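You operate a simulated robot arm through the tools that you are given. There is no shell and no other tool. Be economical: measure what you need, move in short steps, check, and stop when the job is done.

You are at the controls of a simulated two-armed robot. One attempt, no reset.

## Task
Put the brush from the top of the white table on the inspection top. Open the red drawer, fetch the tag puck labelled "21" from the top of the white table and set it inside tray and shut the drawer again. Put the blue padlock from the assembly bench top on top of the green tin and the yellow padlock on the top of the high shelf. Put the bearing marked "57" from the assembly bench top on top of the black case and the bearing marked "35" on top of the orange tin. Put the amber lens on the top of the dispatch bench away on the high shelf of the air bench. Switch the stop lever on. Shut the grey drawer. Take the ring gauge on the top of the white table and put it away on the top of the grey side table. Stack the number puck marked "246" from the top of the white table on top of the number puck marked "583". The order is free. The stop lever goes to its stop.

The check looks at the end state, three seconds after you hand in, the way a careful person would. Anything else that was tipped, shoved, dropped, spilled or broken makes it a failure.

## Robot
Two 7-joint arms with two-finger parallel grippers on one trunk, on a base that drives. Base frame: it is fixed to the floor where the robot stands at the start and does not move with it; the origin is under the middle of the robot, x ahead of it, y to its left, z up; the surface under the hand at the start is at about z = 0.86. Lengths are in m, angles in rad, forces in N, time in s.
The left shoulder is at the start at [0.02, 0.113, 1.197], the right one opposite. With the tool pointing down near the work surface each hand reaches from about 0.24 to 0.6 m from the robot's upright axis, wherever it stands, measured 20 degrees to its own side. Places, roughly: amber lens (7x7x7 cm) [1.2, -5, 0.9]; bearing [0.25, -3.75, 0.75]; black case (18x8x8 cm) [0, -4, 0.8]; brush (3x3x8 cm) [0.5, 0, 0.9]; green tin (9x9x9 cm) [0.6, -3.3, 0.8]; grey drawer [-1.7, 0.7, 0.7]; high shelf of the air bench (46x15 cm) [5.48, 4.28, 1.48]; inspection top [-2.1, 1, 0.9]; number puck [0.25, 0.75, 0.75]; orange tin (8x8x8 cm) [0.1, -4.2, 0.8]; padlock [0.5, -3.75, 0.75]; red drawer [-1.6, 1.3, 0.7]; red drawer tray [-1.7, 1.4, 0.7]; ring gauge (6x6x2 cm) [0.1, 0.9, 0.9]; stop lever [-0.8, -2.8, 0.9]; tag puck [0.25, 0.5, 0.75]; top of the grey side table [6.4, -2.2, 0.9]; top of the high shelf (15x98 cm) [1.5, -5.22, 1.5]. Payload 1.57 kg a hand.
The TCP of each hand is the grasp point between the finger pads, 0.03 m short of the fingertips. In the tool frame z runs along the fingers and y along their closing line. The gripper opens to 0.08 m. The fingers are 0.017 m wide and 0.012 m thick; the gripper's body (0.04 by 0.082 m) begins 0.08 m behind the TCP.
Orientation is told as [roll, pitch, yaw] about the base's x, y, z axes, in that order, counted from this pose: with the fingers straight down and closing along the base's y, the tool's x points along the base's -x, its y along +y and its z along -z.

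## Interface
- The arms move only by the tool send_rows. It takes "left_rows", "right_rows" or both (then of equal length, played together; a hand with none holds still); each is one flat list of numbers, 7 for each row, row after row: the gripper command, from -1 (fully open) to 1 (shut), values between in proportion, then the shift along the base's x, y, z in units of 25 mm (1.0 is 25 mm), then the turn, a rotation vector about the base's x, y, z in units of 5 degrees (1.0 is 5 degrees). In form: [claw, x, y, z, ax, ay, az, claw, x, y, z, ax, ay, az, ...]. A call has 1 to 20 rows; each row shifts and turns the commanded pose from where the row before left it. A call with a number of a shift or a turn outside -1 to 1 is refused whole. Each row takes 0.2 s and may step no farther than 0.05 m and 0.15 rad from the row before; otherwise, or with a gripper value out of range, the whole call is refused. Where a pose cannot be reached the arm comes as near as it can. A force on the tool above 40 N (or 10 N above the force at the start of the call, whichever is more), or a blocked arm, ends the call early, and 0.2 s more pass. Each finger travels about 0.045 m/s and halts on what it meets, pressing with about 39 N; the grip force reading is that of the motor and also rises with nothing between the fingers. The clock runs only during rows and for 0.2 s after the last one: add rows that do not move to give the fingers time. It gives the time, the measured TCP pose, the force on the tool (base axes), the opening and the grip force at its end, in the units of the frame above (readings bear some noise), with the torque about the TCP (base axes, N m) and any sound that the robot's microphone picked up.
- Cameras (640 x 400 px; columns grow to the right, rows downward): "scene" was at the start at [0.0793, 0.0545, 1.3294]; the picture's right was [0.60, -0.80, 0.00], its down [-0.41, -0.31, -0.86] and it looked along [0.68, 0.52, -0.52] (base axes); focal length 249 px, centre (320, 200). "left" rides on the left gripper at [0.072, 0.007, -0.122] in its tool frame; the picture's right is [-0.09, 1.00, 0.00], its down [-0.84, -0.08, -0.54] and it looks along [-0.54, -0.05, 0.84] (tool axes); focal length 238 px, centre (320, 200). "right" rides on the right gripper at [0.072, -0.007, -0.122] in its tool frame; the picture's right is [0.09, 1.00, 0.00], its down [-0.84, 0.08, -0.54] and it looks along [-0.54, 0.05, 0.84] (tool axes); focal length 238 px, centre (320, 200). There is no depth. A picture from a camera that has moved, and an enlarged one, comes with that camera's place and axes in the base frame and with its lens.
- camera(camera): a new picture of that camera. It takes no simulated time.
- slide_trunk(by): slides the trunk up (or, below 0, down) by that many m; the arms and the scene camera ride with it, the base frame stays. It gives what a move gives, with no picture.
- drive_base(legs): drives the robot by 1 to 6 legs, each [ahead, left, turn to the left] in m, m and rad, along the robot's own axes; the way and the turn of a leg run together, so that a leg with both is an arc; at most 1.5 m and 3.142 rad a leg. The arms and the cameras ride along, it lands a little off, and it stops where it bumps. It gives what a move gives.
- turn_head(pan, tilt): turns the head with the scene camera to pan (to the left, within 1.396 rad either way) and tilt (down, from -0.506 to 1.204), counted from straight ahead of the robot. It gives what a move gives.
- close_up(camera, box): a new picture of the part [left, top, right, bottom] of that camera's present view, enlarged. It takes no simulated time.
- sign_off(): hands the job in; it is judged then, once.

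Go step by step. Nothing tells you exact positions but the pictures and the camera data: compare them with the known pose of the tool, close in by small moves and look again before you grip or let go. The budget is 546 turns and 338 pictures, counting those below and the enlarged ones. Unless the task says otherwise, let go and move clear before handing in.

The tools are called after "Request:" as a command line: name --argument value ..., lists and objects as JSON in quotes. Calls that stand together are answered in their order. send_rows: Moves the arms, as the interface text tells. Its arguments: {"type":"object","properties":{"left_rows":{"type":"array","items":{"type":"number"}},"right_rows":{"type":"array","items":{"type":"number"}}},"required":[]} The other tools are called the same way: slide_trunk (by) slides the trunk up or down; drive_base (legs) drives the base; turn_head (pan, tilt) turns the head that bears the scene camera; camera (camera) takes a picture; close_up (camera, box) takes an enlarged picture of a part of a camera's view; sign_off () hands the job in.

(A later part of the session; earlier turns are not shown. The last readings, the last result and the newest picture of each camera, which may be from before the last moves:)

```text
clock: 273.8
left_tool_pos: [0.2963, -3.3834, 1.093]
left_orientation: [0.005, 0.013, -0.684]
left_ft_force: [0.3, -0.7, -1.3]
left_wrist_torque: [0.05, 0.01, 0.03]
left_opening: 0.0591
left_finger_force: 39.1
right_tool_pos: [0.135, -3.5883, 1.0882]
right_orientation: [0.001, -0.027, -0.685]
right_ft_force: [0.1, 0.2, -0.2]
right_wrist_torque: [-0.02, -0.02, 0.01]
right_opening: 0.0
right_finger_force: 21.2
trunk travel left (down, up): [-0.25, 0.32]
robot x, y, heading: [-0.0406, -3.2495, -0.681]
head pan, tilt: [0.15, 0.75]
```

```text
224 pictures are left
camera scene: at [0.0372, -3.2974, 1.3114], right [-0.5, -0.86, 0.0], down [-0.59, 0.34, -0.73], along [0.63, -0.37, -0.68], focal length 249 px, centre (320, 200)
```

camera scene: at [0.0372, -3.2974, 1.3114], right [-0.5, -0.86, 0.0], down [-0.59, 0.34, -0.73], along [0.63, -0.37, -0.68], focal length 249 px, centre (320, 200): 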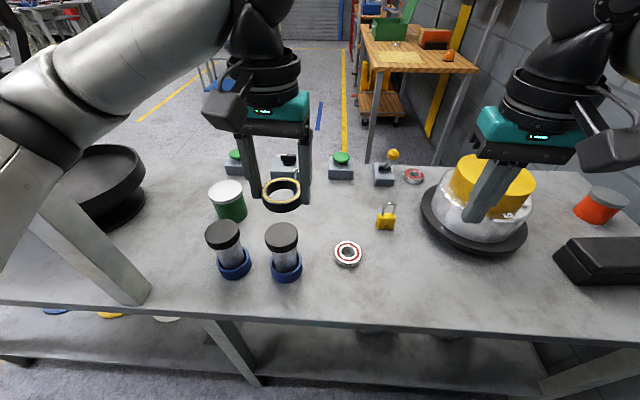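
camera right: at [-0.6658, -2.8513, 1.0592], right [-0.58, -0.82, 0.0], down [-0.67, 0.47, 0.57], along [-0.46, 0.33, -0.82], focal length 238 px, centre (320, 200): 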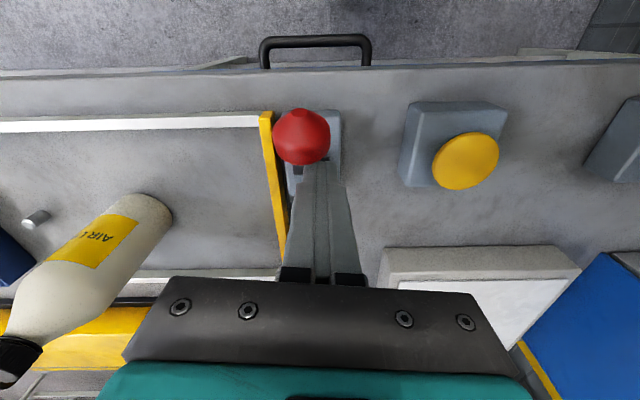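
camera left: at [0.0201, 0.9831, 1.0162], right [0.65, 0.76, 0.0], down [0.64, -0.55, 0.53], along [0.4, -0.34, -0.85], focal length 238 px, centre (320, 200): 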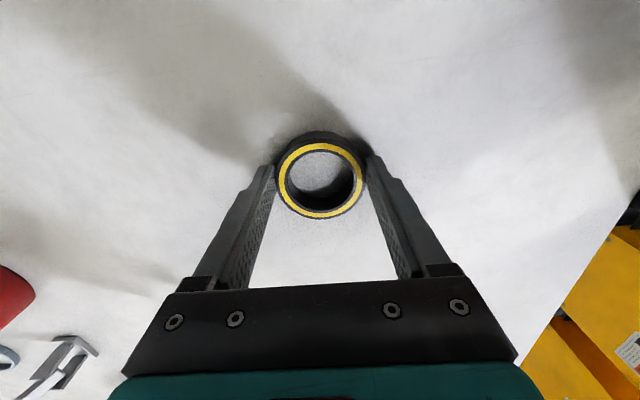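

Request:
close_up --camera "scene" --box '[200, 140, 430, 290]'

Request:
camera --camera "left"

Request:
camera --camera "right"

```text
2.67 times, centred on (315, 215) of scene
camera zoom: at [0.0372, -3.2974, 1.3114], right [-0.5, -0.86, 0.0], down [-0.59, 0.34, -0.73], along [0.63, -0.37, -0.68], focal length 664 px, centre (333, 160)
```

zoom: 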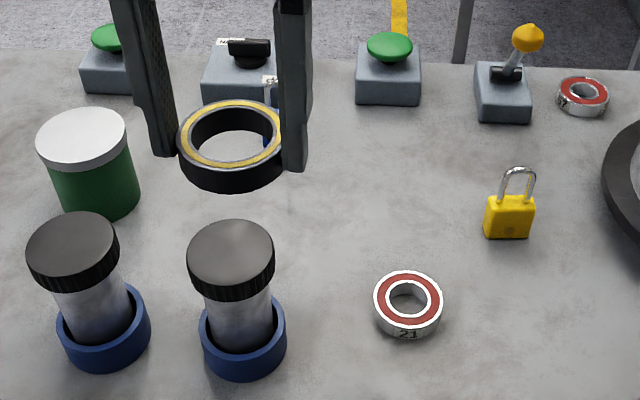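

```text
222 pictures are left
camera left: at [0.246, -3.3355, 1.2164], right [0.7, 0.71, 0.0], down [0.6, -0.59, 0.53], along [0.38, -0.37, -0.85], focal length 238 px, centre (320, 200)
```

left: 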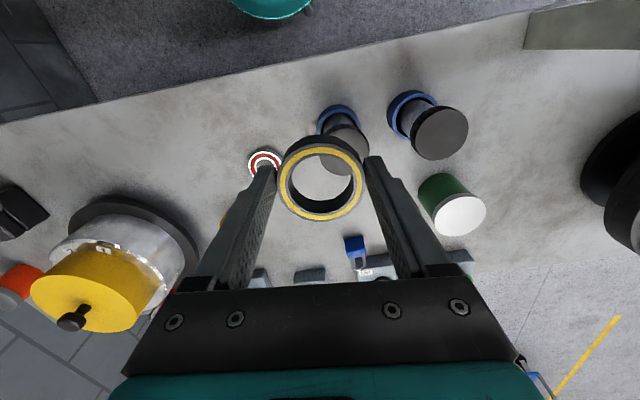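

```text
221 pictures are left
camera right: at [0.0733, -3.5445, 1.2084], right [0.56, 0.83, 0.0], down [0.68, -0.46, 0.56], along [0.47, -0.32, -0.83], focal length 238 px, centre (320, 200)
```

right: 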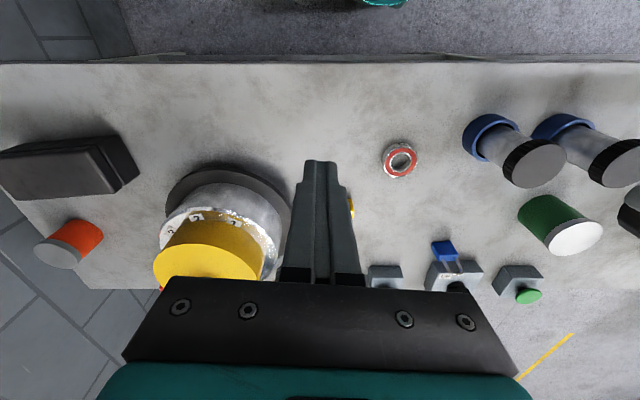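

Triangulation puts this bench top near z 0.80; blue padlock ≈ (0.56, -3.53), green tin ≈ (0.60, -3.34), and an upright post stands near (0.45, -3.10). I tuck the left hand away from the post and turn the base 0.6 rad left so the right hand can work.

Request:
send_rows --left_rows '[1, -0.777, 0.63, 0, 0, 0, 0, 1, -0.777, 0.63, 0, 0, 0, 0, 1, -0.777, 0.63, 0, 0, 0, 0, 1, -0.777, 0.63, 0, 0, 0, 0, 1, -0.5, 0.4, 0, 0, 0, 0, 1, 0.63, 0.777, 0, 0, 0, 0, 1, 0.63, 0.777, 0, 0, 0, 0, 1, 0.63, 0.777, 0, 0, 0, 0, 1, 0.63, 0.777, 0, 0, 0, 0, 1, 0, 0, 0, 0, 0, 0]'

Request:
drive_base --legs '[[0, 0, 0.6], [0.13, 0.02, 0]]'

Request:
turn_head --pan -0.2 --tilt 0.8

Request:
camera --camera "scene"

Request:
camera --camera "right"

```text
clock: 276.0
left_tool_pos: [0.2707, -3.2328, 1.092]
left_orientation: [0.006, 0.011, -0.684]
left_ft_force: [0.1, 0.1, -1.4]
left_wrist_torque: [0.0, 0.02, -0.01]
left_opening: 0.059
left_finger_force: 39.5
right_tool_pos: [0.1344, -3.5895, 1.089]
right_orientation: [0.002, -0.026, -0.687]
right_ft_force: [-0.2, -0.1, -0.7]
right_wrist_torque: [-0.02, 0.0, 0.03]
right_opening: 0.0
right_finger_force: 21.7
trunk travel left (down, up): [-0.25, 0.32]
robot x, y, heading: [-0.0421, -3.252, -0.681]
head pan, tilt: [0.15, 0.75]
```

```text
clock: 278.9
left_tool_pos: [0.3379, -3.0521, 1.0918]
left_orientation: [0.005, 0.014, -0.088]
left_ft_force: [0.1, 0.4, -1.3]
left_wrist_torque: [0.03, 0.03, -0.02]
left_opening: 0.0591
left_finger_force: 38.5
right_tool_pos: [0.4266, -3.4213, 1.0867]
right_orientation: [-0.001, -0.027, -0.092]
right_ft_force: [-0.1, 0.1, -0.1]
right_wrist_torque: [0.02, 0.02, 0.02]
right_opening: 0.0
right_finger_force: 21.2
trunk travel left (down, up): [-0.25, 0.32]
robot x, y, heading: [0.0915, -3.2433, -0.079]
head pan, tilt: [0.15, 0.75]
```

```text
clock: 279.8
left_tool_pos: [0.3365, -3.052, 1.0927]
left_orientation: [0.004, 0.013, -0.086]
left_ft_force: [-0.5, -0.1, -1.3]
left_wrist_torque: [0.0, 0.04, 0.02]
left_opening: 0.059
left_finger_force: 38.7
right_tool_pos: [0.4257, -3.4219, 1.088]
right_orientation: [0.001, -0.026, -0.092]
right_ft_force: [0.1, 0.5, -0.4]
right_wrist_torque: [-0.04, 0.01, 0.02]
right_opening: 0.0
right_finger_force: 21.5
trunk travel left (down, up): [-0.25, 0.32]
robot x, y, heading: [0.093, -3.2406, -0.076]
head pan, tilt: [-0.201, 0.799]
```

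```text
220 pictures are left
camera scene: at [0.1761, -3.2631, 1.3073], right [-0.28, -0.96, 0.0], down [-0.69, 0.2, -0.7], along [0.67, -0.19, -0.72], focal length 249 px, centre (320, 200)
```

scene: 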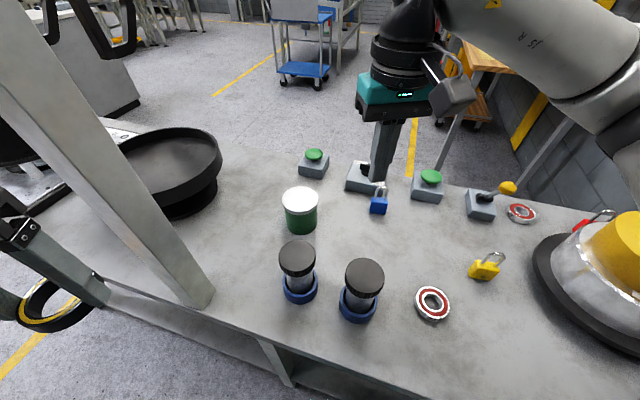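

```text
219 pictures are left
camera right: at [0.3511, -3.4209, 1.2084], right [0.0, 1.0, 0.0], down [0.83, 0.0, 0.56], along [0.56, 0.0, -0.83], focal length 238 px, centre (320, 200)
```

right: 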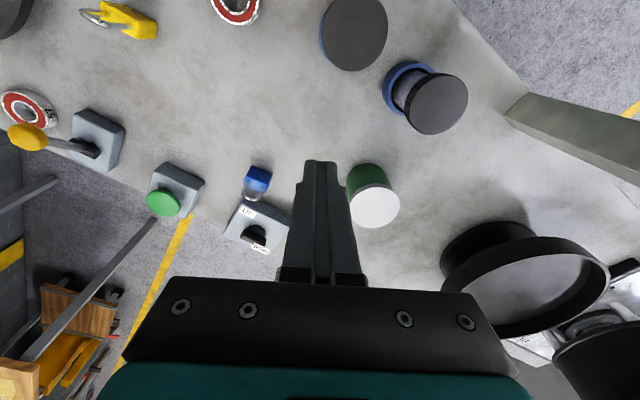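

Request:
close_up --camera "scene" --box '[280, 160, 400, 240]'

Request:
close_up --camera "right" --box '[200, 130, 420, 270]'

```text
5.00 times, centred on (340, 200) of scene
camera zoom: at [0.1761, -3.2631, 1.3073], right [-0.28, -0.96, 0.0], down [-0.69, 0.2, -0.7], along [0.67, -0.19, -0.72], focal length 1246 px, centre (220, 200)
```

zoom: 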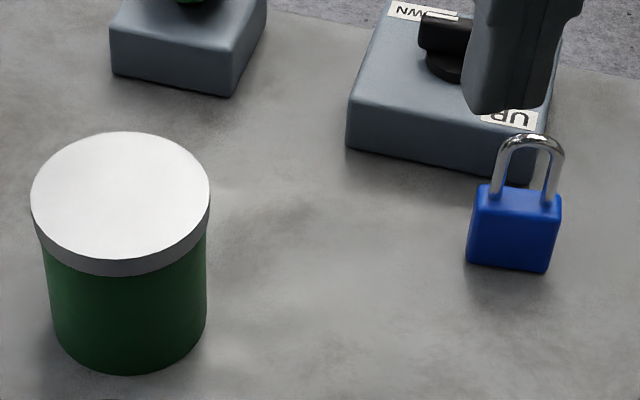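

```text
2.86 times, centred on (310, 200) of right
camera zoom: at [0.3511, -3.4209, 1.2084], right [0.0, 1.0, 0.0], down [0.83, 0.0, 0.56], along [0.56, 0.0, -0.83], focal length 681 px, centre (349, 200)
```

zoom: 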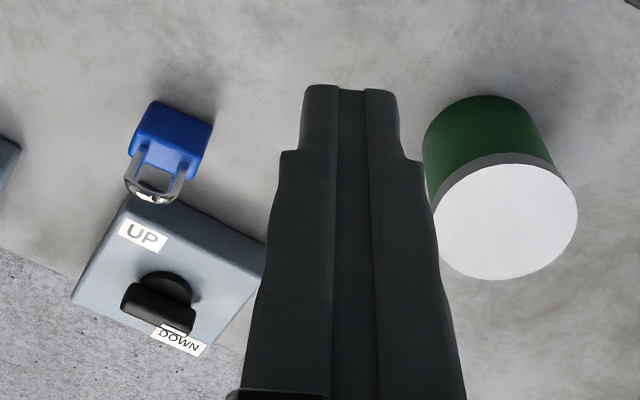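

The blue padlock stands upright near the UP/DOWN box. I align the right hand's closing line with its width and hover over it.

Request:
send_rows --right_rows '[-0.6, 0.93, -0.74, 0, 0, 0.3, -1, -0.6, 0.93, -0.74, 0, 0, 0, -1, -0.6, 0.93, -0.74, 0, 0, 0, -1, -0.6, 0.93, -0.74, 0, 0, 0, 0, -0.6, 0.93, -0.74, 0, 0, 0, 0, -0.6, 0.93, -0.74, 0, 0, 0, 0, -0.6, 0, 0, -1, 0, 0, 0, -0.6, 0, 0, -1, 0, 0, 0, -0.6, 0, 0, -1, 0, 0, 0, -0.6, 0, 0, -1, 0, 0, 0, -0.6, 0, 0, 0, 0, 0, 0]'

Request:
camera --camera "right"

Request:
close_up --camera "scene" --box '[280, 140, 440, 240]'

```text
clock: 282.2
left_tool_pos: [0.3361, -3.051, 1.0928]
left_orientation: [0.004, 0.012, -0.087]
left_ft_force: [-0.1, 0.6, -1.2]
left_wrist_torque: [0.0, 0.03, -0.02]
left_opening: 0.0591
left_finger_force: 39.3
right_tool_pos: [0.5644, -3.5328, 0.9878]
right_orientation: [-0.004, -0.001, -0.352]
right_ft_force: [-0.9, 1.1, 0.6]
right_wrist_torque: [-0.01, 0.02, -0.01]
right_opening: 0.064
right_finger_force: 0.0
trunk travel left (down, up): [-0.25, 0.32]
robot x, y, heading: [0.088, -3.2419, -0.087]
head pan, tilt: [-0.201, 0.799]
```

```text
216 pictures are left
camera right: at [0.4959, -3.5133, 1.1103], right [0.26, 0.97, 0.0], down [0.81, -0.21, 0.54], along [0.52, -0.14, -0.84], focal length 238 px, centre (320, 200)
```

right: 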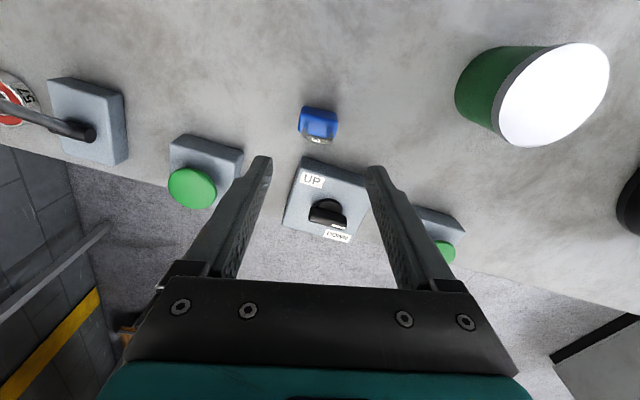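

```text
4.00 times, centred on (360, 190) of scene
camera zoom: at [0.176, -3.2632, 1.3073], right [-0.28, -0.96, 0.0], down [-0.69, 0.2, -0.7], along [0.67, -0.19, -0.72], focal length 997 px, centre (160, 240)
```

zoom: 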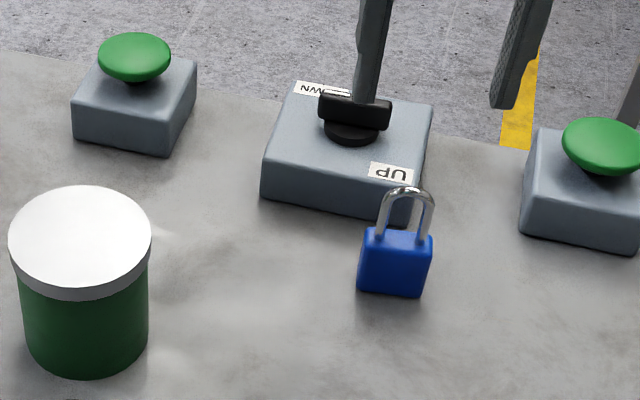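

Aligned; the bearing near the yellow joystick reads "57". I descend on the blue padlock and grip.

Request:
send_rows --right_rows '[-0.6, 0, 0, -1, 0, 0, 0, -0.6, 0, 0, -1, 0, 0, 0, -0.6, 0, 0, -1, 0, 0, 0, -0.6, 0, 0, -1, 0, 0, 0, -0.6, 0, 0, -1, 0, 0, 0, -0.6, 0, 0, -0.83, 0, 0, 0, -0.6, 0, 0, 0, 0, 0, 0, 1, 0, 0, 0, 0, 0, 0, 1, 0, 0, 0, 0, 0, 0, 1, 0, 0, 0, 0, 0, 0, 1, 0, 0, 0, 0, 0, 0]'

Request:
camera --camera "right"

Request:
close_up --camera "scene" --box '[280, 140, 440, 240]'

```text
clock: 284.6
left_tool_pos: [0.3373, -3.0516, 1.0938]
left_orientation: [0.004, 0.012, -0.088]
left_ft_force: [-0.2, 0.4, -2.7]
left_wrist_torque: [-0.02, 0.02, 0.02]
left_opening: 0.0591
left_finger_force: 39.2
right_tool_pos: [0.565, -3.5323, 0.8422]
right_orientation: [-0.003, 0.001, -0.35]
right_ft_force: [-1.3, -0.5, 0.1]
right_wrist_torque: [0.03, 0.0, -0.03]
right_opening: 0.0442
right_finger_force: 39.5
trunk travel left (down, up): [-0.25, 0.32]
robot x, y, heading: [0.0922, -3.2405, -0.079]
head pan, tilt: [-0.201, 0.799]
```

```text
214 pictures are left
camera right: at [0.4962, -3.5128, 0.9647], right [0.26, 0.97, 0.0], down [0.81, -0.21, 0.54], along [0.52, -0.14, -0.84], focal length 238 px, centre (320, 200)
```

right: 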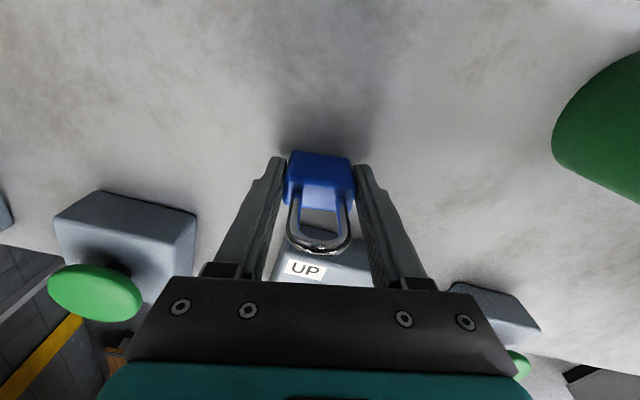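

```text
4.00 times, centred on (360, 190) of scene
camera zoom: at [0.1762, -3.2632, 1.3073], right [-0.28, -0.96, 0.0], down [-0.69, 0.2, -0.7], along [0.67, -0.19, -0.72], focal length 997 px, centre (160, 240)
```

zoom: 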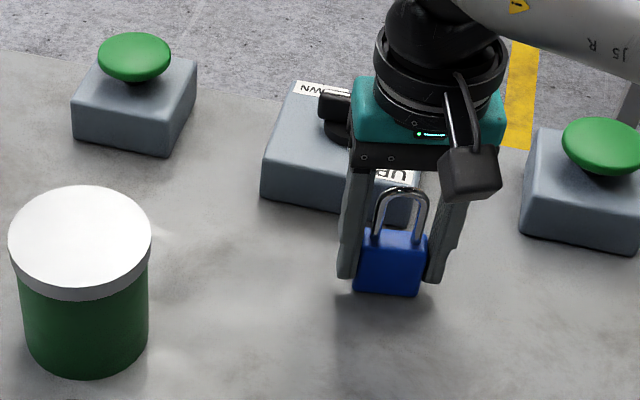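

Blue padlock gripped (bottom ≈ 4.2 cm below TCP). Tin lid centre ≈ (0.581, -3.329, 0.889). I lift and carry it over.

Request:
send_rows --right_rows '[1, 0, 0, 0.5, 0, 0, 0, 1, 0, 0, 1, 0, 0, 0, 1, 0, 0, 1, 0, 0, 0, 1, 0, 0, 1, 0, 0, 0, 1, 0, 0, 1, 0, 0, 0, 1, 0, 0, 1, 0, 0, 0, 1, 0, 0, 1, 0, 0, 0, 1, 0, 0, 0.5, 0, 0, 0, 1, 0.07, 0.9, 0, 0, 0, 0, 1, 0.07, 0.9, 0, 0, 0, 0, 1, 0.07, 0.9, 0, 0, 0, 0, 1, 0.07, 0.9, 0, 0, 0, 0, 1, 0.07, 0.9, 0, 0, 0, 0, 1, 0.07, 0.9, 0, 0, 0, 0, 1, 0.07, 0.9, 0, 0, 0, 0, 1, 0.07, 0.9, 0, 0, 0, 0, 1, 0.07, 0.9, 0, 0, 0, 0, 1, 0, 0, 0, 0, 0, 0]'

Request:
close_up --camera "scene" --box '[240, 120, 400, 240]'

Request:
camera --camera "right"

```text
clock: 288.4
left_tool_pos: [0.3389, -3.0526, 1.0936]
left_orientation: [0.005, 0.013, -0.089]
left_ft_force: [1.2, 0.1, -2.2]
left_wrist_torque: [0.01, 0.01, 0.0]
left_opening: 0.059
left_finger_force: 38.8
right_tool_pos: [0.582, -3.3308, 1.0171]
right_orientation: [-0.004, 0.0, -0.352]
right_ft_force: [-0.9, 0.3, -0.9]
right_wrist_torque: [-0.01, -0.01, 0.0]
right_opening: 0.0433
right_finger_force: 38.9
trunk travel left (down, up): [-0.25, 0.32]
robot x, y, heading: [0.0897, -3.2379, -0.079]
head pan, tilt: [-0.201, 0.799]
```

```text
3.33 times, centred on (320, 180) of scene
camera zoom: at [0.1761, -3.2634, 1.3073], right [-0.28, -0.96, 0.0], down [-0.69, 0.2, -0.7], along [0.67, -0.19, -0.72], focal length 831 px, centre (320, 267)
```

zoom: 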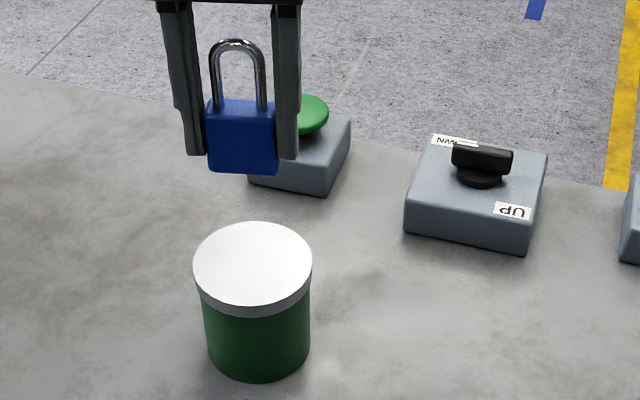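

```text
211 pictures are left
camera right: at [0.5129, -3.3109, 1.14], right [0.26, 0.97, 0.0], down [0.81, -0.21, 0.54], along [0.52, -0.14, -0.84], focal length 238 px, centre (320, 200)
```

right: 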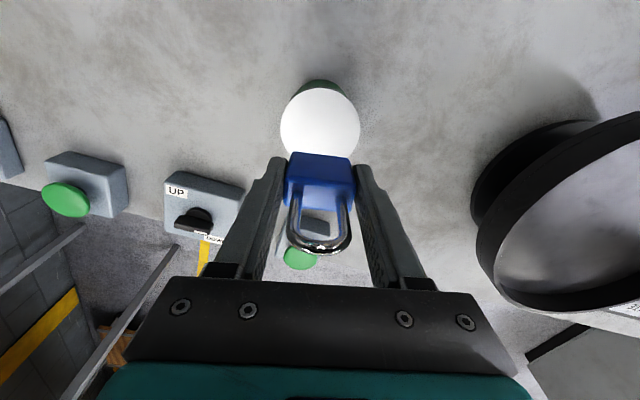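

Request:
send_rows --right_rows '[1, -0.16, 0.04, -1, 0, 0, 0, 1, 0, 0, -1, 0, 0, 0, 1, 0, 0, -1, 0, 0, 0, 1, 0, 0, -0.2, 0, 0, 0, 1, 0, 0, 0, 0, 0, 0]'

Request:
close_up --camera "scene" --box '[240, 120, 400, 240]'

```text
clock: 289.6
left_tool_pos: [0.3379, -3.0527, 1.093]
left_orientation: [0.005, 0.015, -0.086]
left_ft_force: [0.5, -0.1, -1.8]
left_wrist_torque: [-0.01, 0.02, -0.04]
left_opening: 0.0592
left_finger_force: 38.7
right_tool_pos: [0.5777, -3.3293, 0.9366]
right_orientation: [-0.004, 0.001, -0.352]
right_ft_force: [-0.1, 0.6, -0.6]
right_wrist_torque: [0.02, -0.02, -0.03]
right_opening: 0.0434
right_finger_force: 38.5
trunk travel left (down, up): [-0.25, 0.32]
robot x, y, heading: [0.0909, -3.2454, -0.082]
head pan, tilt: [-0.201, 0.799]
```

```text
3.33 times, centred on (320, 180) of scene
camera zoom: at [0.1762, -3.2632, 1.3073], right [-0.28, -0.96, 0.0], down [-0.69, 0.2, -0.7], along [0.67, -0.19, -0.72], focal length 831 px, centre (320, 267)
```

zoom: 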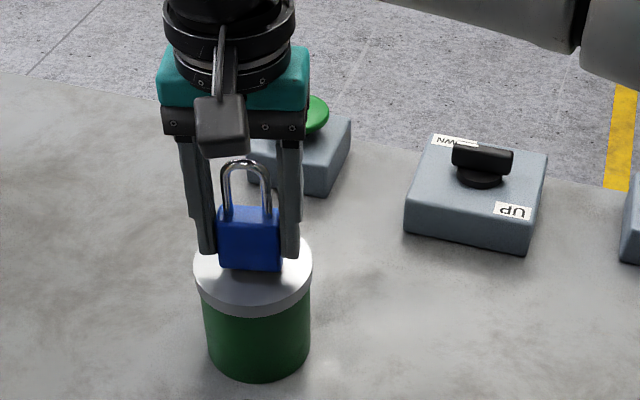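

Request:
send_rows --right_rows '[1, 0, 0, -0.15, 0, 0, 0, 1, 0, 0, -0.1, 0, 0, 0, 1, 0, 0, 0, 0, 0, 0]'

Request:
send_rows --right_rows '[1, 0, 0, -0.1, 0, 0, 0, 1, 0, 0, 0, 0, 0, 0]'

```text
clock: 290.4
left_tool_pos: [0.3372, -3.0522, 1.093]
left_orientation: [0.006, 0.012, -0.088]
left_ft_force: [0.5, -0.4, -2.1]
left_wrist_torque: [0.0, 0.01, 0.01]
left_opening: 0.0592
left_finger_force: 38.9
right_tool_pos: [0.5779, -3.3296, 0.9316]
right_orientation: [-0.003, -0.001, -0.353]
right_ft_force: [-0.5, -0.3, 8.2]
right_wrist_torque: [0.02, 0.0, -0.08]
right_opening: 0.043
right_finger_force: 38.9
trunk travel left (down, up): [-0.25, 0.32]
robot x, y, heading: [0.09, -3.241, -0.079]
head pan, tilt: [-0.201, 0.799]
```

```text
clock: 291.0
left_tool_pos: [0.335, -3.0523, 1.093]
left_orientation: [0.005, 0.012, -0.087]
left_ft_force: [0.2, -0.7, -1.6]
left_wrist_torque: [-0.02, 0.01, -0.01]
left_opening: 0.0593
left_finger_force: 39.0
right_tool_pos: [0.5771, -3.3289, 0.9326]
right_orientation: [0.001, -0.008, -0.352]
right_ft_force: [-2.1, -3.1, 28.6]
right_wrist_torque: [-0.14, 0.07, -0.22]
right_opening: 0.0435
right_finger_force: 39.1
trunk travel left (down, up): [-0.25, 0.32]
robot x, y, heading: [0.0905, -3.24, -0.082]
head pan, tilt: [-0.201, 0.799]
```

Padlock rests on the lid. I ease pressure, open and rise.

Request:
send_rows --right_rows '[1, 0, 0, 0.13, 0, 0, 0, 0.5, 0, 0, 0, 0, 0, 0, -0.2, 0, 0, 0, 0, 0, 0, -0.6, 0, 0, 0, 0, 0, 0, -0.6, 0, 0, 0, 0, 0, 0, -0.6, 0, 0, 0.5, 0, 0, 0, -0.6, 0, 0, 1, 0, 0, 0, -0.6, 0, 0, 1, 0, 0, 0, -0.6, 0, 0, 1, 0, 0, 0, -0.6, 0, 0, 1, 0, 0, 0, -0.6, 0, 0, 1, 0, 0, 0, -0.6, 0, 0, 0, 0, 0, 0]'

Request:
camera --camera "right"

Request:
close_up --camera "scene" --box '[240, 120, 400, 240]'

```text
clock: 293.6
left_tool_pos: [0.338, -3.0513, 1.0932]
left_orientation: [0.006, 0.012, -0.088]
left_ft_force: [-0.3, -0.2, -2.0]
left_wrist_torque: [-0.03, 0.02, 0.01]
left_opening: 0.0591
left_finger_force: 38.7
right_tool_pos: [0.5752, -3.3284, 1.0686]
right_orientation: [-0.003, -0.001, -0.352]
right_ft_force: [0.8, -0.1, -0.2]
right_wrist_torque: [-0.02, -0.01, -0.01]
right_opening: 0.0639
right_finger_force: 0.0
trunk travel left (down, up): [-0.25, 0.32]
robot x, y, heading: [0.0902, -3.2394, -0.079]
head pan, tilt: [-0.201, 0.799]
```

```text
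209 pictures are left
camera right: at [0.5073, -3.3089, 1.1914], right [0.26, 0.97, 0.0], down [0.81, -0.21, 0.54], along [0.52, -0.14, -0.84], focal length 238 px, centre (320, 200)
```

right: 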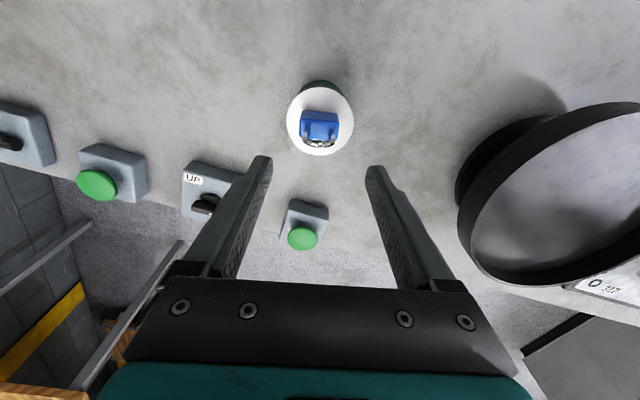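

```text
3.33 times, centred on (320, 180) of scene
camera zoom: at [0.1761, -3.2632, 1.3073], right [-0.28, -0.96, 0.0], down [-0.69, 0.2, -0.7], along [0.67, -0.19, -0.72], focal length 831 px, centre (320, 267)
```

zoom: 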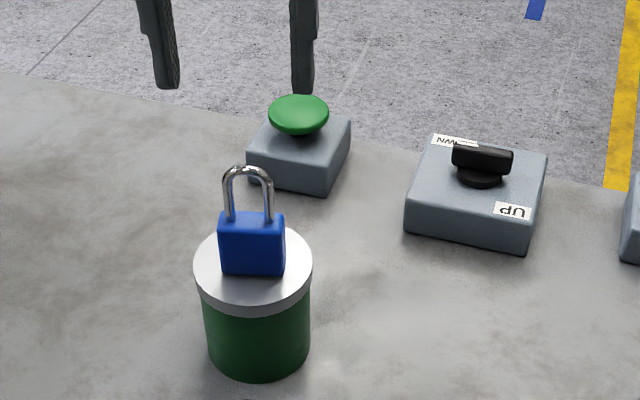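

Blue padlock is on the green tin. Now I retract and drive toward the north end of this bench to reach its east side.

Request:
send_rows --right_rows '[0, -0.8, -0.6, 0.3, 0, 0, 0, 0, -0.8, -0.6, 0.3, 0, 0, 0, 0, -0.8, -0.6, 0, 0, 0, 0, 0, -0.8, -0.6, 0, 0, 0, 0, 0, -0.8, -0.6, 0, 0, 0, 0, 0, -0.8, -0.6, 0, 0, 0, 0, 0, -0.8, -0.6, 0, 0, 0, 0, 0, 0, 0, 0, 0, 0, 0]'

Request:
drive_base --legs '[[-0.371, 0.255, 0], [0.48, 0.7, 0], [0.48, 0.7, 0]]'

Request:
turn_head --pan -0.1 --tilt 0.35

Request:
camera --camera "scene"

```text
clock: 295.4
left_tool_pos: [0.3372, -3.0525, 1.0923]
left_orientation: [0.006, 0.012, -0.086]
left_ft_force: [0.1, 0.4, -2.0]
left_wrist_torque: [0.02, 0.01, -0.03]
left_opening: 0.0592
left_finger_force: 39.5
right_tool_pos: [0.437, -3.4345, 1.0843]
right_orientation: [-0.003, 0.0, -0.352]
right_ft_force: [0.7, 0.6, 0.7]
right_wrist_torque: [-0.02, 0.02, 0.0]
right_opening: 0.0396
right_finger_force: 0.1
trunk travel left (down, up): [-0.25, 0.32]
robot x, y, heading: [0.0916, -3.2396, -0.084]
head pan, tilt: [-0.201, 0.799]
```

```text
clock: 306.2
left_tool_pos: [1.0535, -1.4582, 1.0934]
left_orientation: [0.006, 0.012, -0.092]
left_ft_force: [-0.3, 0.3, -1.6]
left_wrist_torque: [0.01, 0.02, 0.03]
left_opening: 0.0593
left_finger_force: 38.8
right_tool_pos: [1.1519, -1.8415, 1.0843]
right_orientation: [-0.003, 0.001, -0.357]
right_ft_force: [1.0, 0.1, -0.3]
right_wrist_torque: [-0.02, -0.01, 0.02]
right_opening: 0.04
right_finger_force: 0.1
trunk travel left (down, up): [-0.25, 0.32]
robot x, y, heading: [0.8065, -1.6457, -0.083]
head pan, tilt: [-0.201, 0.799]
```

```text
clock: 307.1
left_tool_pos: [1.0534, -1.4575, 1.0925]
left_orientation: [0.004, 0.011, -0.09]
left_ft_force: [0.3, 0.1, -1.2]
left_wrist_torque: [-0.05, 0.0, 0.01]
left_opening: 0.0588
left_finger_force: 39.5
right_tool_pos: [1.1507, -1.8409, 1.0844]
right_orientation: [-0.002, -0.001, -0.357]
right_ft_force: [-0.2, 0.0, 0.1]
right_wrist_torque: [-0.01, -0.02, 0.0]
right_opening: 0.0402
right_finger_force: 0.0
trunk travel left (down, up): [-0.25, 0.32]
robot x, y, heading: [0.8013, -1.6453, -0.087]
head pan, tilt: [-0.099, 0.351]
```

```text
207 pictures are left
camera scene: at [0.905, -1.6634, 1.3469], right [-0.18, -0.98, 0.0], down [-0.34, 0.06, -0.94], along [0.92, -0.17, -0.34], focal length 249 px, centre (320, 200)
```

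scene: 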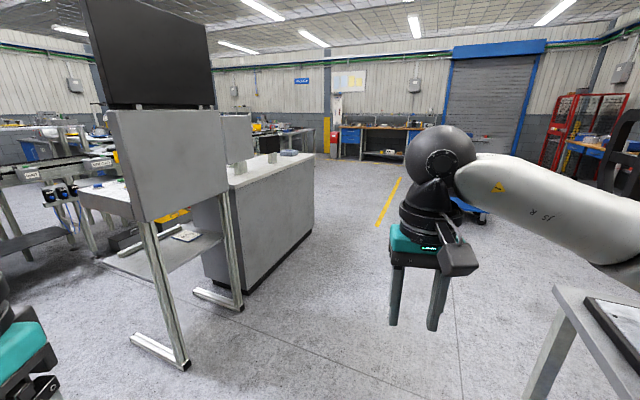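

The way east is clear past the sign stand. I go round the bench's north end and turn to face west along its east side.

Request:
drive_base --legs '[[0.085, 0.124, 0], [0.8, -0.55, 0], [0.85, -0.58, 0], [0, 0, 2.54]]'

Request:
turn_head --pan 0.3 --tilt 0.45

Request:
camera --camera "scene"

```text
clock: 324.1
left_tool_pos: [2.1427, -2.8052, 1.0922]
left_orientation: [0.004, 0.013, 2.422]
left_ft_force: [-0.2, -0.3, -1.6]
left_wrist_torque: [-0.01, -0.02, 0.01]
left_opening: 0.0589
left_finger_force: 38.9
right_tool_pos: [2.2898, -2.4399, 1.084]
right_orientation: [-0.003, 0.0, 2.156]
right_ft_force: [-0.1, -0.3, 0.5]
right_wrist_torque: [-0.02, 0.02, 0.0]
right_opening: 0.0404
right_finger_force: 0.0
trunk travel left (down, up): [-0.25, 0.32]
robot x, y, heading: [2.4591, -2.7994, 2.429]
head pan, tilt: [-0.099, 0.351]
```

```text
clock: 324.9
left_tool_pos: [2.1447, -2.8057, 1.093]
left_orientation: [0.005, 0.011, 2.422]
left_ft_force: [0.4, 0.6, -1.5]
left_wrist_torque: [-0.04, -0.04, 0.02]
left_opening: 0.0591
left_finger_force: 39.3
right_tool_pos: [2.2907, -2.4388, 1.0856]
right_orientation: [-0.004, 0.001, 2.156]
right_ft_force: [-0.2, 0.0, -0.1]
right_wrist_torque: [0.02, 0.02, 0.01]
right_opening: 0.04
right_finger_force: 0.1
trunk travel left (down, up): [-0.25, 0.32]
robot x, y, heading: [2.4516, -2.7992, 2.425]
head pan, tilt: [0.3, 0.45]
```

```text
206 pictures are left
camera scene: at [2.36, -2.7562, 1.3378], right [0.4, 0.92, 0.0], down [0.4, -0.17, -0.9], along [-0.82, 0.36, -0.44], focal length 249 px, centre (320, 200)
```

scene: 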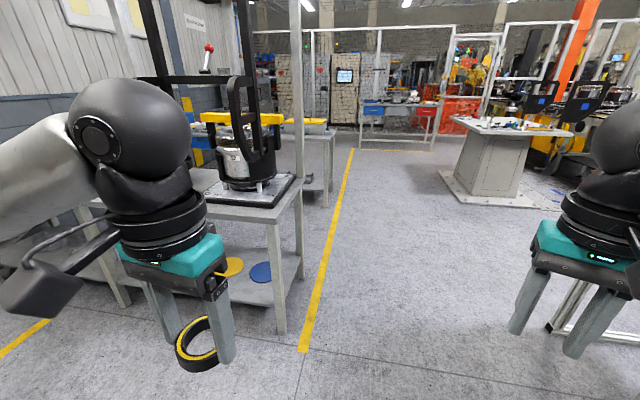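

The bench runs about 5° off my axes; everything seems reachable from this east side. I slide along it and approach.

Request:
drive_base --legs '[[0, 0, 0.114], [0, 1.0, 0], [0.45, 0.95, 0]]'

Request:
turn_head --pan 0.1 --tilt 0.7

Request:
camera --camera "scene"

```text
clock: 335.6
left_tool_pos: [0.6812, -4.1954, 1.0918]
left_orientation: [0.006, 0.011, 2.536]
left_ft_force: [0.1, 0.3, -2.5]
left_wrist_torque: [-0.01, -0.05, -0.02]
left_opening: 0.0591
left_finger_force: 38.4
right_tool_pos: [0.7848, -3.8147, 1.086]
right_orientation: [-0.004, 0.0, 2.27]
right_ft_force: [-0.2, -0.7, -0.3]
right_wrist_torque: [-0.02, 0.02, -0.05]
right_opening: 0.0403
right_finger_force: 0.1
trunk travel left (down, up): [-0.25, 0.32]
robot x, y, heading: [0.9893, -4.1539, 2.545]
head pan, tilt: [0.3, 0.45]
```

```text
clock: 336.4
left_tool_pos: [0.6807, -4.1958, 1.0933]
left_orientation: [0.006, 0.013, 2.536]
left_ft_force: [0.1, -0.4, -1.5]
left_wrist_torque: [0.0, -0.02, 0.03]
left_opening: 0.059
left_finger_force: 39.2
right_tool_pos: [0.7845, -3.8149, 1.0848]
right_orientation: [-0.003, 0.002, 2.272]
right_ft_force: [-0.4, 0.5, -0.4]
right_wrist_torque: [-0.03, 0.01, 0.02]
right_opening: 0.0399
right_finger_force: 0.0
trunk travel left (down, up): [-0.25, 0.32]
robot x, y, heading: [0.9896, -4.1533, 2.541]
head pan, tilt: [0.099, 0.7]
```

```text
205 pictures are left
camera scene: at [0.9037, -4.1082, 1.3156], right [0.48, 0.88, 0.0], down [0.57, -0.31, -0.77], along [-0.67, 0.37, -0.64], focal length 249 px, centre (320, 200)
```

scene: 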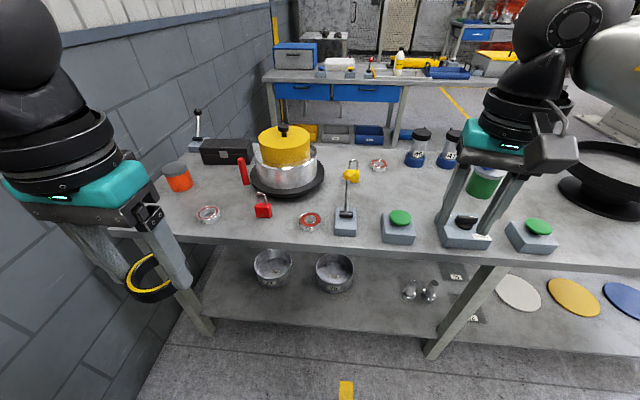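

Request:
close_up --camera "scene" --box '[150, 120, 410, 260]'

Request:
close_up --camera "scene" --box '[190, 195, 330, 240]'

```text
2.46 times, centred on (280, 190) of scene
camera zoom: at [0.9037, -4.1082, 1.3156], right [0.48, 0.88, 0.0], down [0.57, -0.31, -0.77], along [-0.67, 0.37, -0.64], focal length 613 px, centre (418, 225)
```

zoom: 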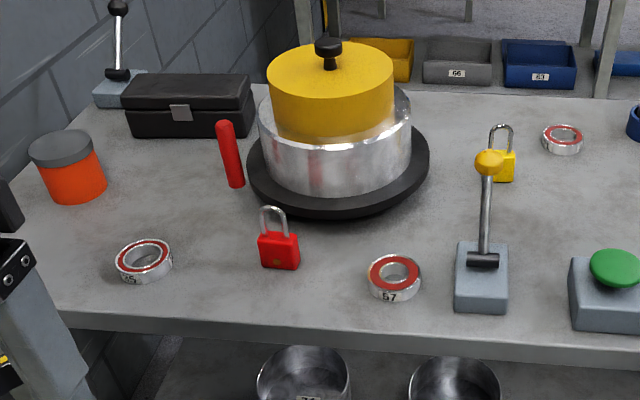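

```text
4.57 times, centred on (260, 218) of scene
camera zoom: at [0.9037, -4.1082, 1.3156], right [0.48, 0.88, 0.0], down [0.57, -0.31, -0.77], along [-0.67, 0.37, -0.64], focal length 1139 px, centre (594, 120)
```

zoom: 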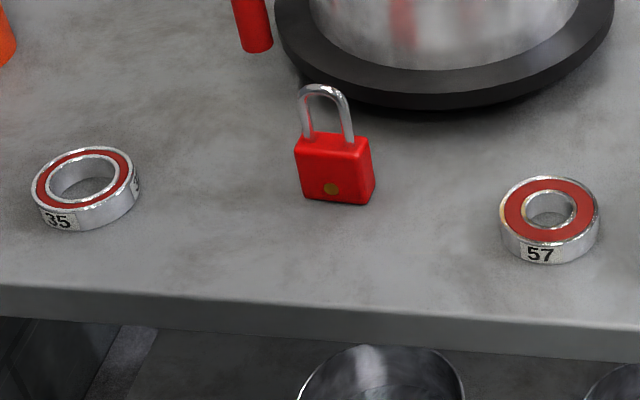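

35 lies by the orange tin, 57 further right. I position the base turned left so the right hand can take 35 to the orange tin.

Request:
drive_base --legs '[[0, 0.24, 0], [0, 0, 0.8], [0.195, -0.2, 0]]'

Request:
turn_head --pan -0.2 --tilt 0.8

Request:
camera --camera "scene"

Request:
camera --camera "right"

```text
clock: 341.9
left_tool_pos: [0.4376, -4.4505, 1.0931]
left_orientation: [0.003, 0.014, -2.942]
left_ft_force: [-0.1, -0.1, -2.2]
left_wrist_torque: [-0.02, 0.0, 0.0]
left_opening: 0.0594
left_finger_force: 39.2
right_tool_pos: [0.2346, -4.1106, 1.0839]
right_orientation: [-0.001, -0.001, 3.078]
right_ft_force: [0.3, 0.1, -0.4]
right_wrist_torque: [-0.03, 0.03, 0.02]
right_opening: 0.0398
right_finger_force: 0.0
trunk travel left (down, up): [-0.25, 0.32]
robot x, y, heading: [0.6219, -4.1948, -2.932]
head pan, tilt: [0.099, 0.7]
```

```text
clock: 342.6
left_tool_pos: [0.437, -4.45, 1.0921]
left_orientation: [0.005, 0.012, -2.942]
left_ft_force: [-0.2, 0.6, -2.5]
left_wrist_torque: [0.01, 0.02, 0.0]
left_opening: 0.0591
left_finger_force: 39.2
right_tool_pos: [0.235, -4.1121, 1.0847]
right_orientation: [-0.003, -0.001, 3.078]
right_ft_force: [0.8, 0.1, 0.6]
right_wrist_torque: [0.01, 0.0, 0.0]
right_opening: 0.0402
right_finger_force: 0.0
trunk travel left (down, up): [-0.25, 0.32]
robot x, y, heading: [0.6216, -4.1995, -2.937]
head pan, tilt: [-0.201, 0.799]
```

```text
202 pictures are left
camera scene: at [0.5285, -4.2024, 1.3073], right [-0.01, 1.0, 0.0], down [0.72, 0.0, -0.7], along [-0.7, 0.0, -0.72], focal length 249 px, centre (320, 200)
```

scene: 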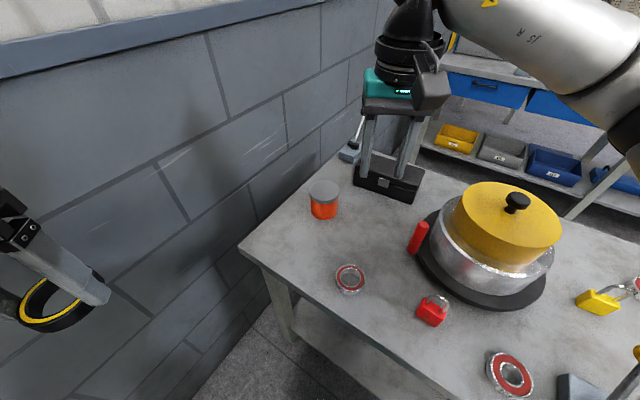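

```text
201 pictures are left
camera right: at [0.3084, -4.1089, 1.2066], right [0.03, -1.0, 0.0], down [-0.84, -0.02, 0.54], along [-0.54, -0.01, -0.84], focal length 238 px, centre (320, 200)
```

right: 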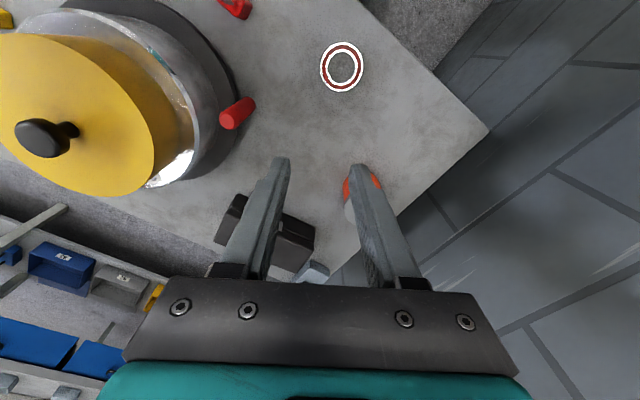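

Bearing 35 at (0.2845, -4.14). I hover over it with the hand open.

Request:
send_rows --right_rows '[-1, 1, -0.56, 0, 0, 0, 0, -1, 1, -0.56, 0, 0, 0, 0, -1, 0, 0, -1, 0, 0, 0, -1, 0, 0, -1, 0, 0, 0, -1, 0, 0, -1, 0, 0, 0, -1, 0, 0, -1, 0, 0, 0, -1, 0, 0, -1, 0, 0, 0, -1, 0, 0, 0, 0, 0, 0]'

Request:
camera --camera "right"

```text
clock: 344.4
left_tool_pos: [0.4389, -4.4499, 1.0931]
left_orientation: [0.006, 0.011, -2.94]
left_ft_force: [-0.8, -0.5, -2.2]
left_wrist_torque: [0.02, 0.01, 0.01]
left_opening: 0.0591
left_finger_force: 39.0
right_tool_pos: [0.2851, -4.1396, 0.9587]
right_orientation: [-0.005, 0.0, 3.077]
right_ft_force: [-0.8, 0.2, -0.2]
right_wrist_torque: [0.04, 0.0, -0.02]
right_opening: 0.08
right_finger_force: 0.0
trunk travel left (down, up): [-0.25, 0.32]
robot x, y, heading: [0.6172, -4.2005, -2.935]
head pan, tilt: [-0.201, 0.799]
```

```text
200 pictures are left
camera right: at [0.3578, -4.1367, 1.0817], right [0.03, -1.0, 0.0], down [-0.84, -0.02, 0.54], along [-0.54, -0.01, -0.84], focal length 238 px, centre (320, 200)
```

right: 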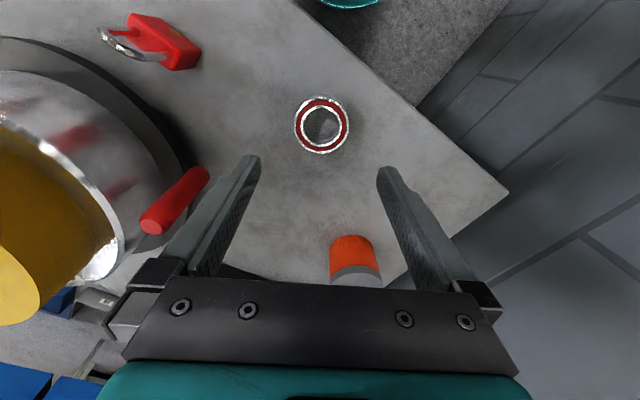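

Request:
send_rows --right_rows '[-1, 0, 0, -1, 0, 0, 0, -1, 0, 0, -1, 0, 0, 0, -1, 0, 0, -1, 0, 0, 0, -1, 0, 0, -1, 0, 0, 0, -1, 0, 0, -0.85, 0, 0, 0, 1, 0, 0, 0, 0, 0, 0, 1, 0, 0, 0, 0, 0, 0, 1, 0, 0, 0, 0, 0, 0, 1, 0, 0, 0, 0, 0, 0]'

Request:
camera --camera "right"

Request:
close_up --camera "scene" --box '[260, 160, 440, 300]'

```text
clock: 346.4
left_tool_pos: [0.4379, -4.4507, 1.092]
left_orientation: [0.006, 0.011, -2.941]
left_ft_force: [-0.5, -0.1, -1.3]
left_wrist_torque: [0.0, 0.01, 0.03]
left_opening: 0.059
left_finger_force: 38.4
right_tool_pos: [0.2854, -4.1389, 0.8379]
right_orientation: [-0.003, 0.001, 3.078]
right_ft_force: [-0.5, -0.6, 0.3]
right_wrist_torque: [0.01, 0.03, -0.01]
right_opening: 0.061
right_finger_force: 39.4
trunk travel left (down, up): [-0.25, 0.32]
robot x, y, heading: [0.6241, -4.1983, -2.931]
head pan, tilt: [-0.201, 0.799]
```

```text
199 pictures are left
camera right: at [0.3583, -4.1367, 0.9603], right [0.03, -1.0, 0.0], down [-0.84, -0.02, 0.54], along [-0.54, -0.01, -0.84], focal length 238 px, centre (320, 200)
```

right: 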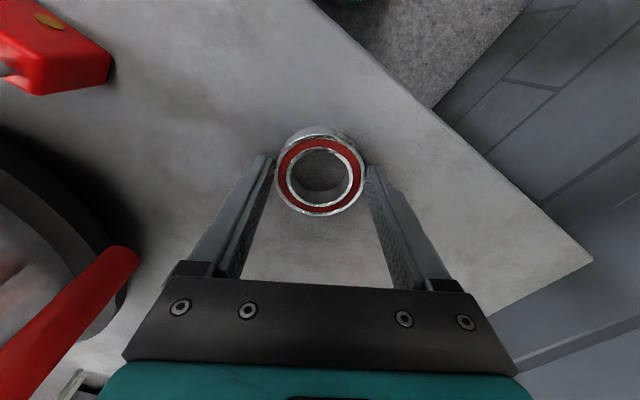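

```text
2.86 times, centred on (350, 230) of scene
camera zoom: at [0.5285, -4.2024, 1.3073], right [-0.01, 1.0, 0.0], down [0.72, 0.0, -0.7], along [-0.7, 0.0, -0.72], focal length 712 px, centre (234, 114)
```

zoom: 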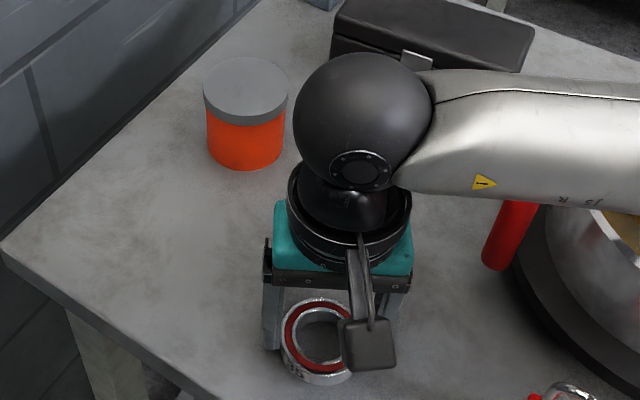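

35 is gripped. I lift it and carry it over the orange tin at about (0.083, -4.19).

Request:
send_rows --right_rows '[1, 0, 0, 1, 0, 0, 0, 1, 0, 0, 1, 0, 0, 0, 1, 0, 0, 1, 0, 0, 0, 1, 0, 0, 1, 0, 0, 0, 1, 0, 0, 1, 0, 0, 0, 1, 0, 0, 1, 0, 0, 0, 1, -1, -0.25, 0.5, 0, 0, 0, 1, -1, -0.25, 0, 0, 0, 0, 1, -1, -0.25, 0, 0, 0, 0, 1, -1, -0.25, 0, 0, 0, 0, 1, -1, -0.25, 0, 0, 0, 0, 1, -1, -0.25, 0, 0, 0, 0, 1, -1, -0.25, 0, 0, 0, 0, 1, -1, -0.25, 0, 0, 0, 0, 1, 0, 0, 0, 0, 0, 0]'

Request:
camera --camera "right"

Request:
close_up --camera "scene" --box '[240, 100, 440, 240]'

```text
clock: 349.6
left_tool_pos: [0.438, -4.4496, 1.0925]
left_orientation: [0.005, 0.013, -2.941]
left_ft_force: [0.0, 0.5, -1.5]
left_wrist_torque: [-0.01, -0.01, -0.01]
left_opening: 0.0594
left_finger_force: 39.5
right_tool_pos: [0.085, -4.1899, 0.9992]
right_orientation: [-0.004, -0.003, 3.077]
right_ft_force: [-0.6, -0.4, -1.6]
right_wrist_torque: [0.0, 0.03, 0.01]
right_opening: 0.0608
right_finger_force: 39.0
trunk travel left (down, up): [-0.25, 0.32]
robot x, y, heading: [0.6228, -4.1966, -2.938]
head pan, tilt: [-0.201, 0.799]
```

```text
197 pictures are left
camera right: at [0.1578, -4.1868, 1.122], right [0.03, -1.0, 0.0], down [-0.84, -0.03, 0.54], along [-0.54, -0.01, -0.84], focal length 238 px, centre (320, 200)
```

right: 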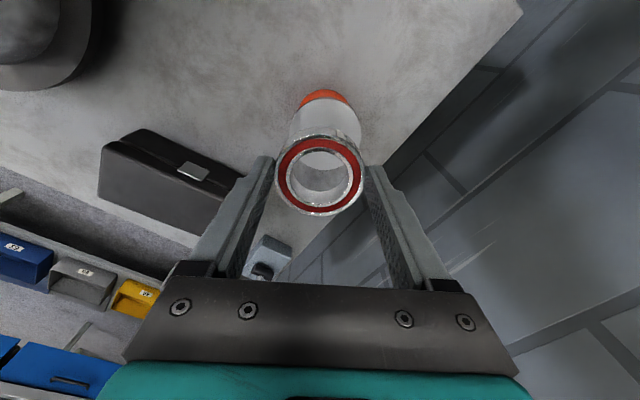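

```text
2.86 times, centred on (340, 170) of scene
camera zoom: at [0.5285, -4.2022, 1.3073], right [-0.01, 1.0, 0.0], down [0.72, 0.0, -0.7], along [-0.7, 0.0, -0.72], focal length 712 px, centre (263, 286)
```

zoom: 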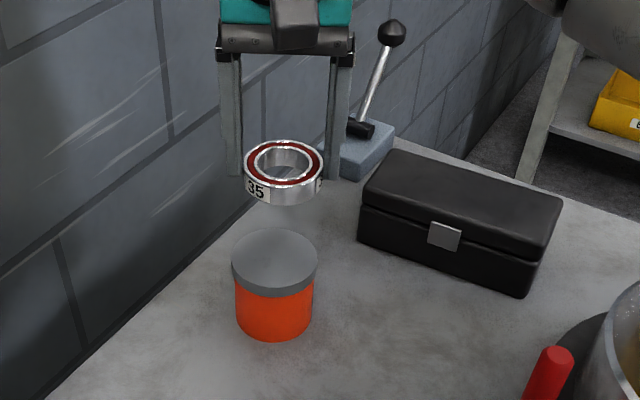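

Request:
send_rows --right_rows '[1, 0, -0.05, -1, 0, 0, 0, 1, 0, 0, -1, 0, 0, 0, 1, 0, 0, -1, 0, 0, 0, 1, 0, 0, -0.1, 0, 0, 0, 1, 0, 0, 0, 0, 0, 0]'

Request:
close_up --camera "scene" --box '[260, 120, 400, 220]'

```text
clock: 350.9
left_tool_pos: [0.4381, -4.4492, 1.0918]
left_orientation: [0.006, 0.011, -2.941]
left_ft_force: [-0.4, 0.6, -1.6]
left_wrist_torque: [-0.01, -0.02, -0.04]
left_opening: 0.0591
left_finger_force: 39.2
right_tool_pos: [0.0842, -4.1918, 0.9232]
right_orientation: [-0.004, 0.0, 3.077]
right_ft_force: [-0.7, -0.1, -1.0]
right_wrist_torque: [-0.01, -0.01, 0.01]
right_opening: 0.0606
right_finger_force: 38.8
trunk travel left (down, up): [-0.25, 0.32]
robot x, y, heading: [0.6222, -4.2012, -2.939]
head pan, tilt: [-0.201, 0.799]
```

```text
4.00 times, centred on (330, 170) of scene
camera zoom: at [0.5284, -4.2024, 1.3073], right [-0.01, 1.0, 0.0], down [0.72, 0.0, -0.7], along [-0.7, 0.0, -0.72], focal length 997 px, centre (280, 320)
```

zoom: 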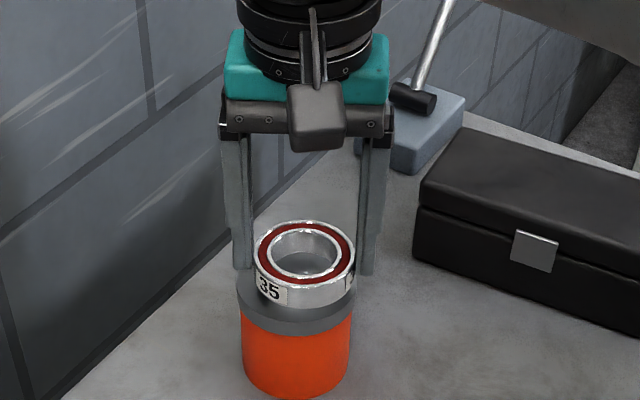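

Request:
send_rows --right_rows '[1, 0, -0.14, 0, 0, 0, 0, 1, 0, 0, -0.12, 0, 0, 0, 1, 0, 0, -0.1, 0, 0, 0, 1, 0, 0, 0, 0, 0, 0]'

Request:
close_up --camera "scene" --box '[260, 120, 400, 220]'

```text
clock: 351.9
left_tool_pos: [0.438, -4.4504, 1.0931]
left_orientation: [0.005, 0.012, -2.943]
left_ft_force: [0.0, 0.1, -0.8]
left_wrist_torque: [-0.02, -0.02, 0.0]
left_opening: 0.059
left_finger_force: 39.5
right_tool_pos: [0.0853, -4.1943, 0.9183]
right_orientation: [-0.004, 0.0, 3.079]
right_ft_force: [0.1, 0.5, -2.2]
right_wrist_torque: [0.0, 0.01, 0.0]
right_opening: 0.0611
right_finger_force: 38.7
trunk travel left (down, up): [-0.25, 0.32]
robot x, y, heading: [0.6195, -4.1983, -2.929]
head pan, tilt: [-0.201, 0.799]
```

```text
4.00 times, centred on (330, 170) of scene
camera zoom: at [0.5284, -4.2024, 1.3073], right [-0.01, 1.0, 0.0], down [0.72, 0.0, -0.7], along [-0.7, 0.0, -0.72], focal length 997 px, centre (280, 320)
```

zoom: 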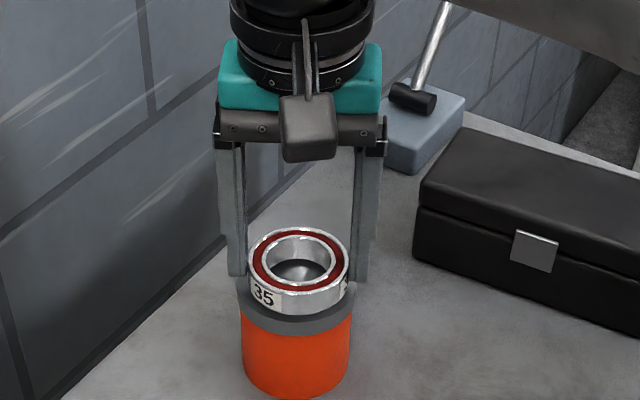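

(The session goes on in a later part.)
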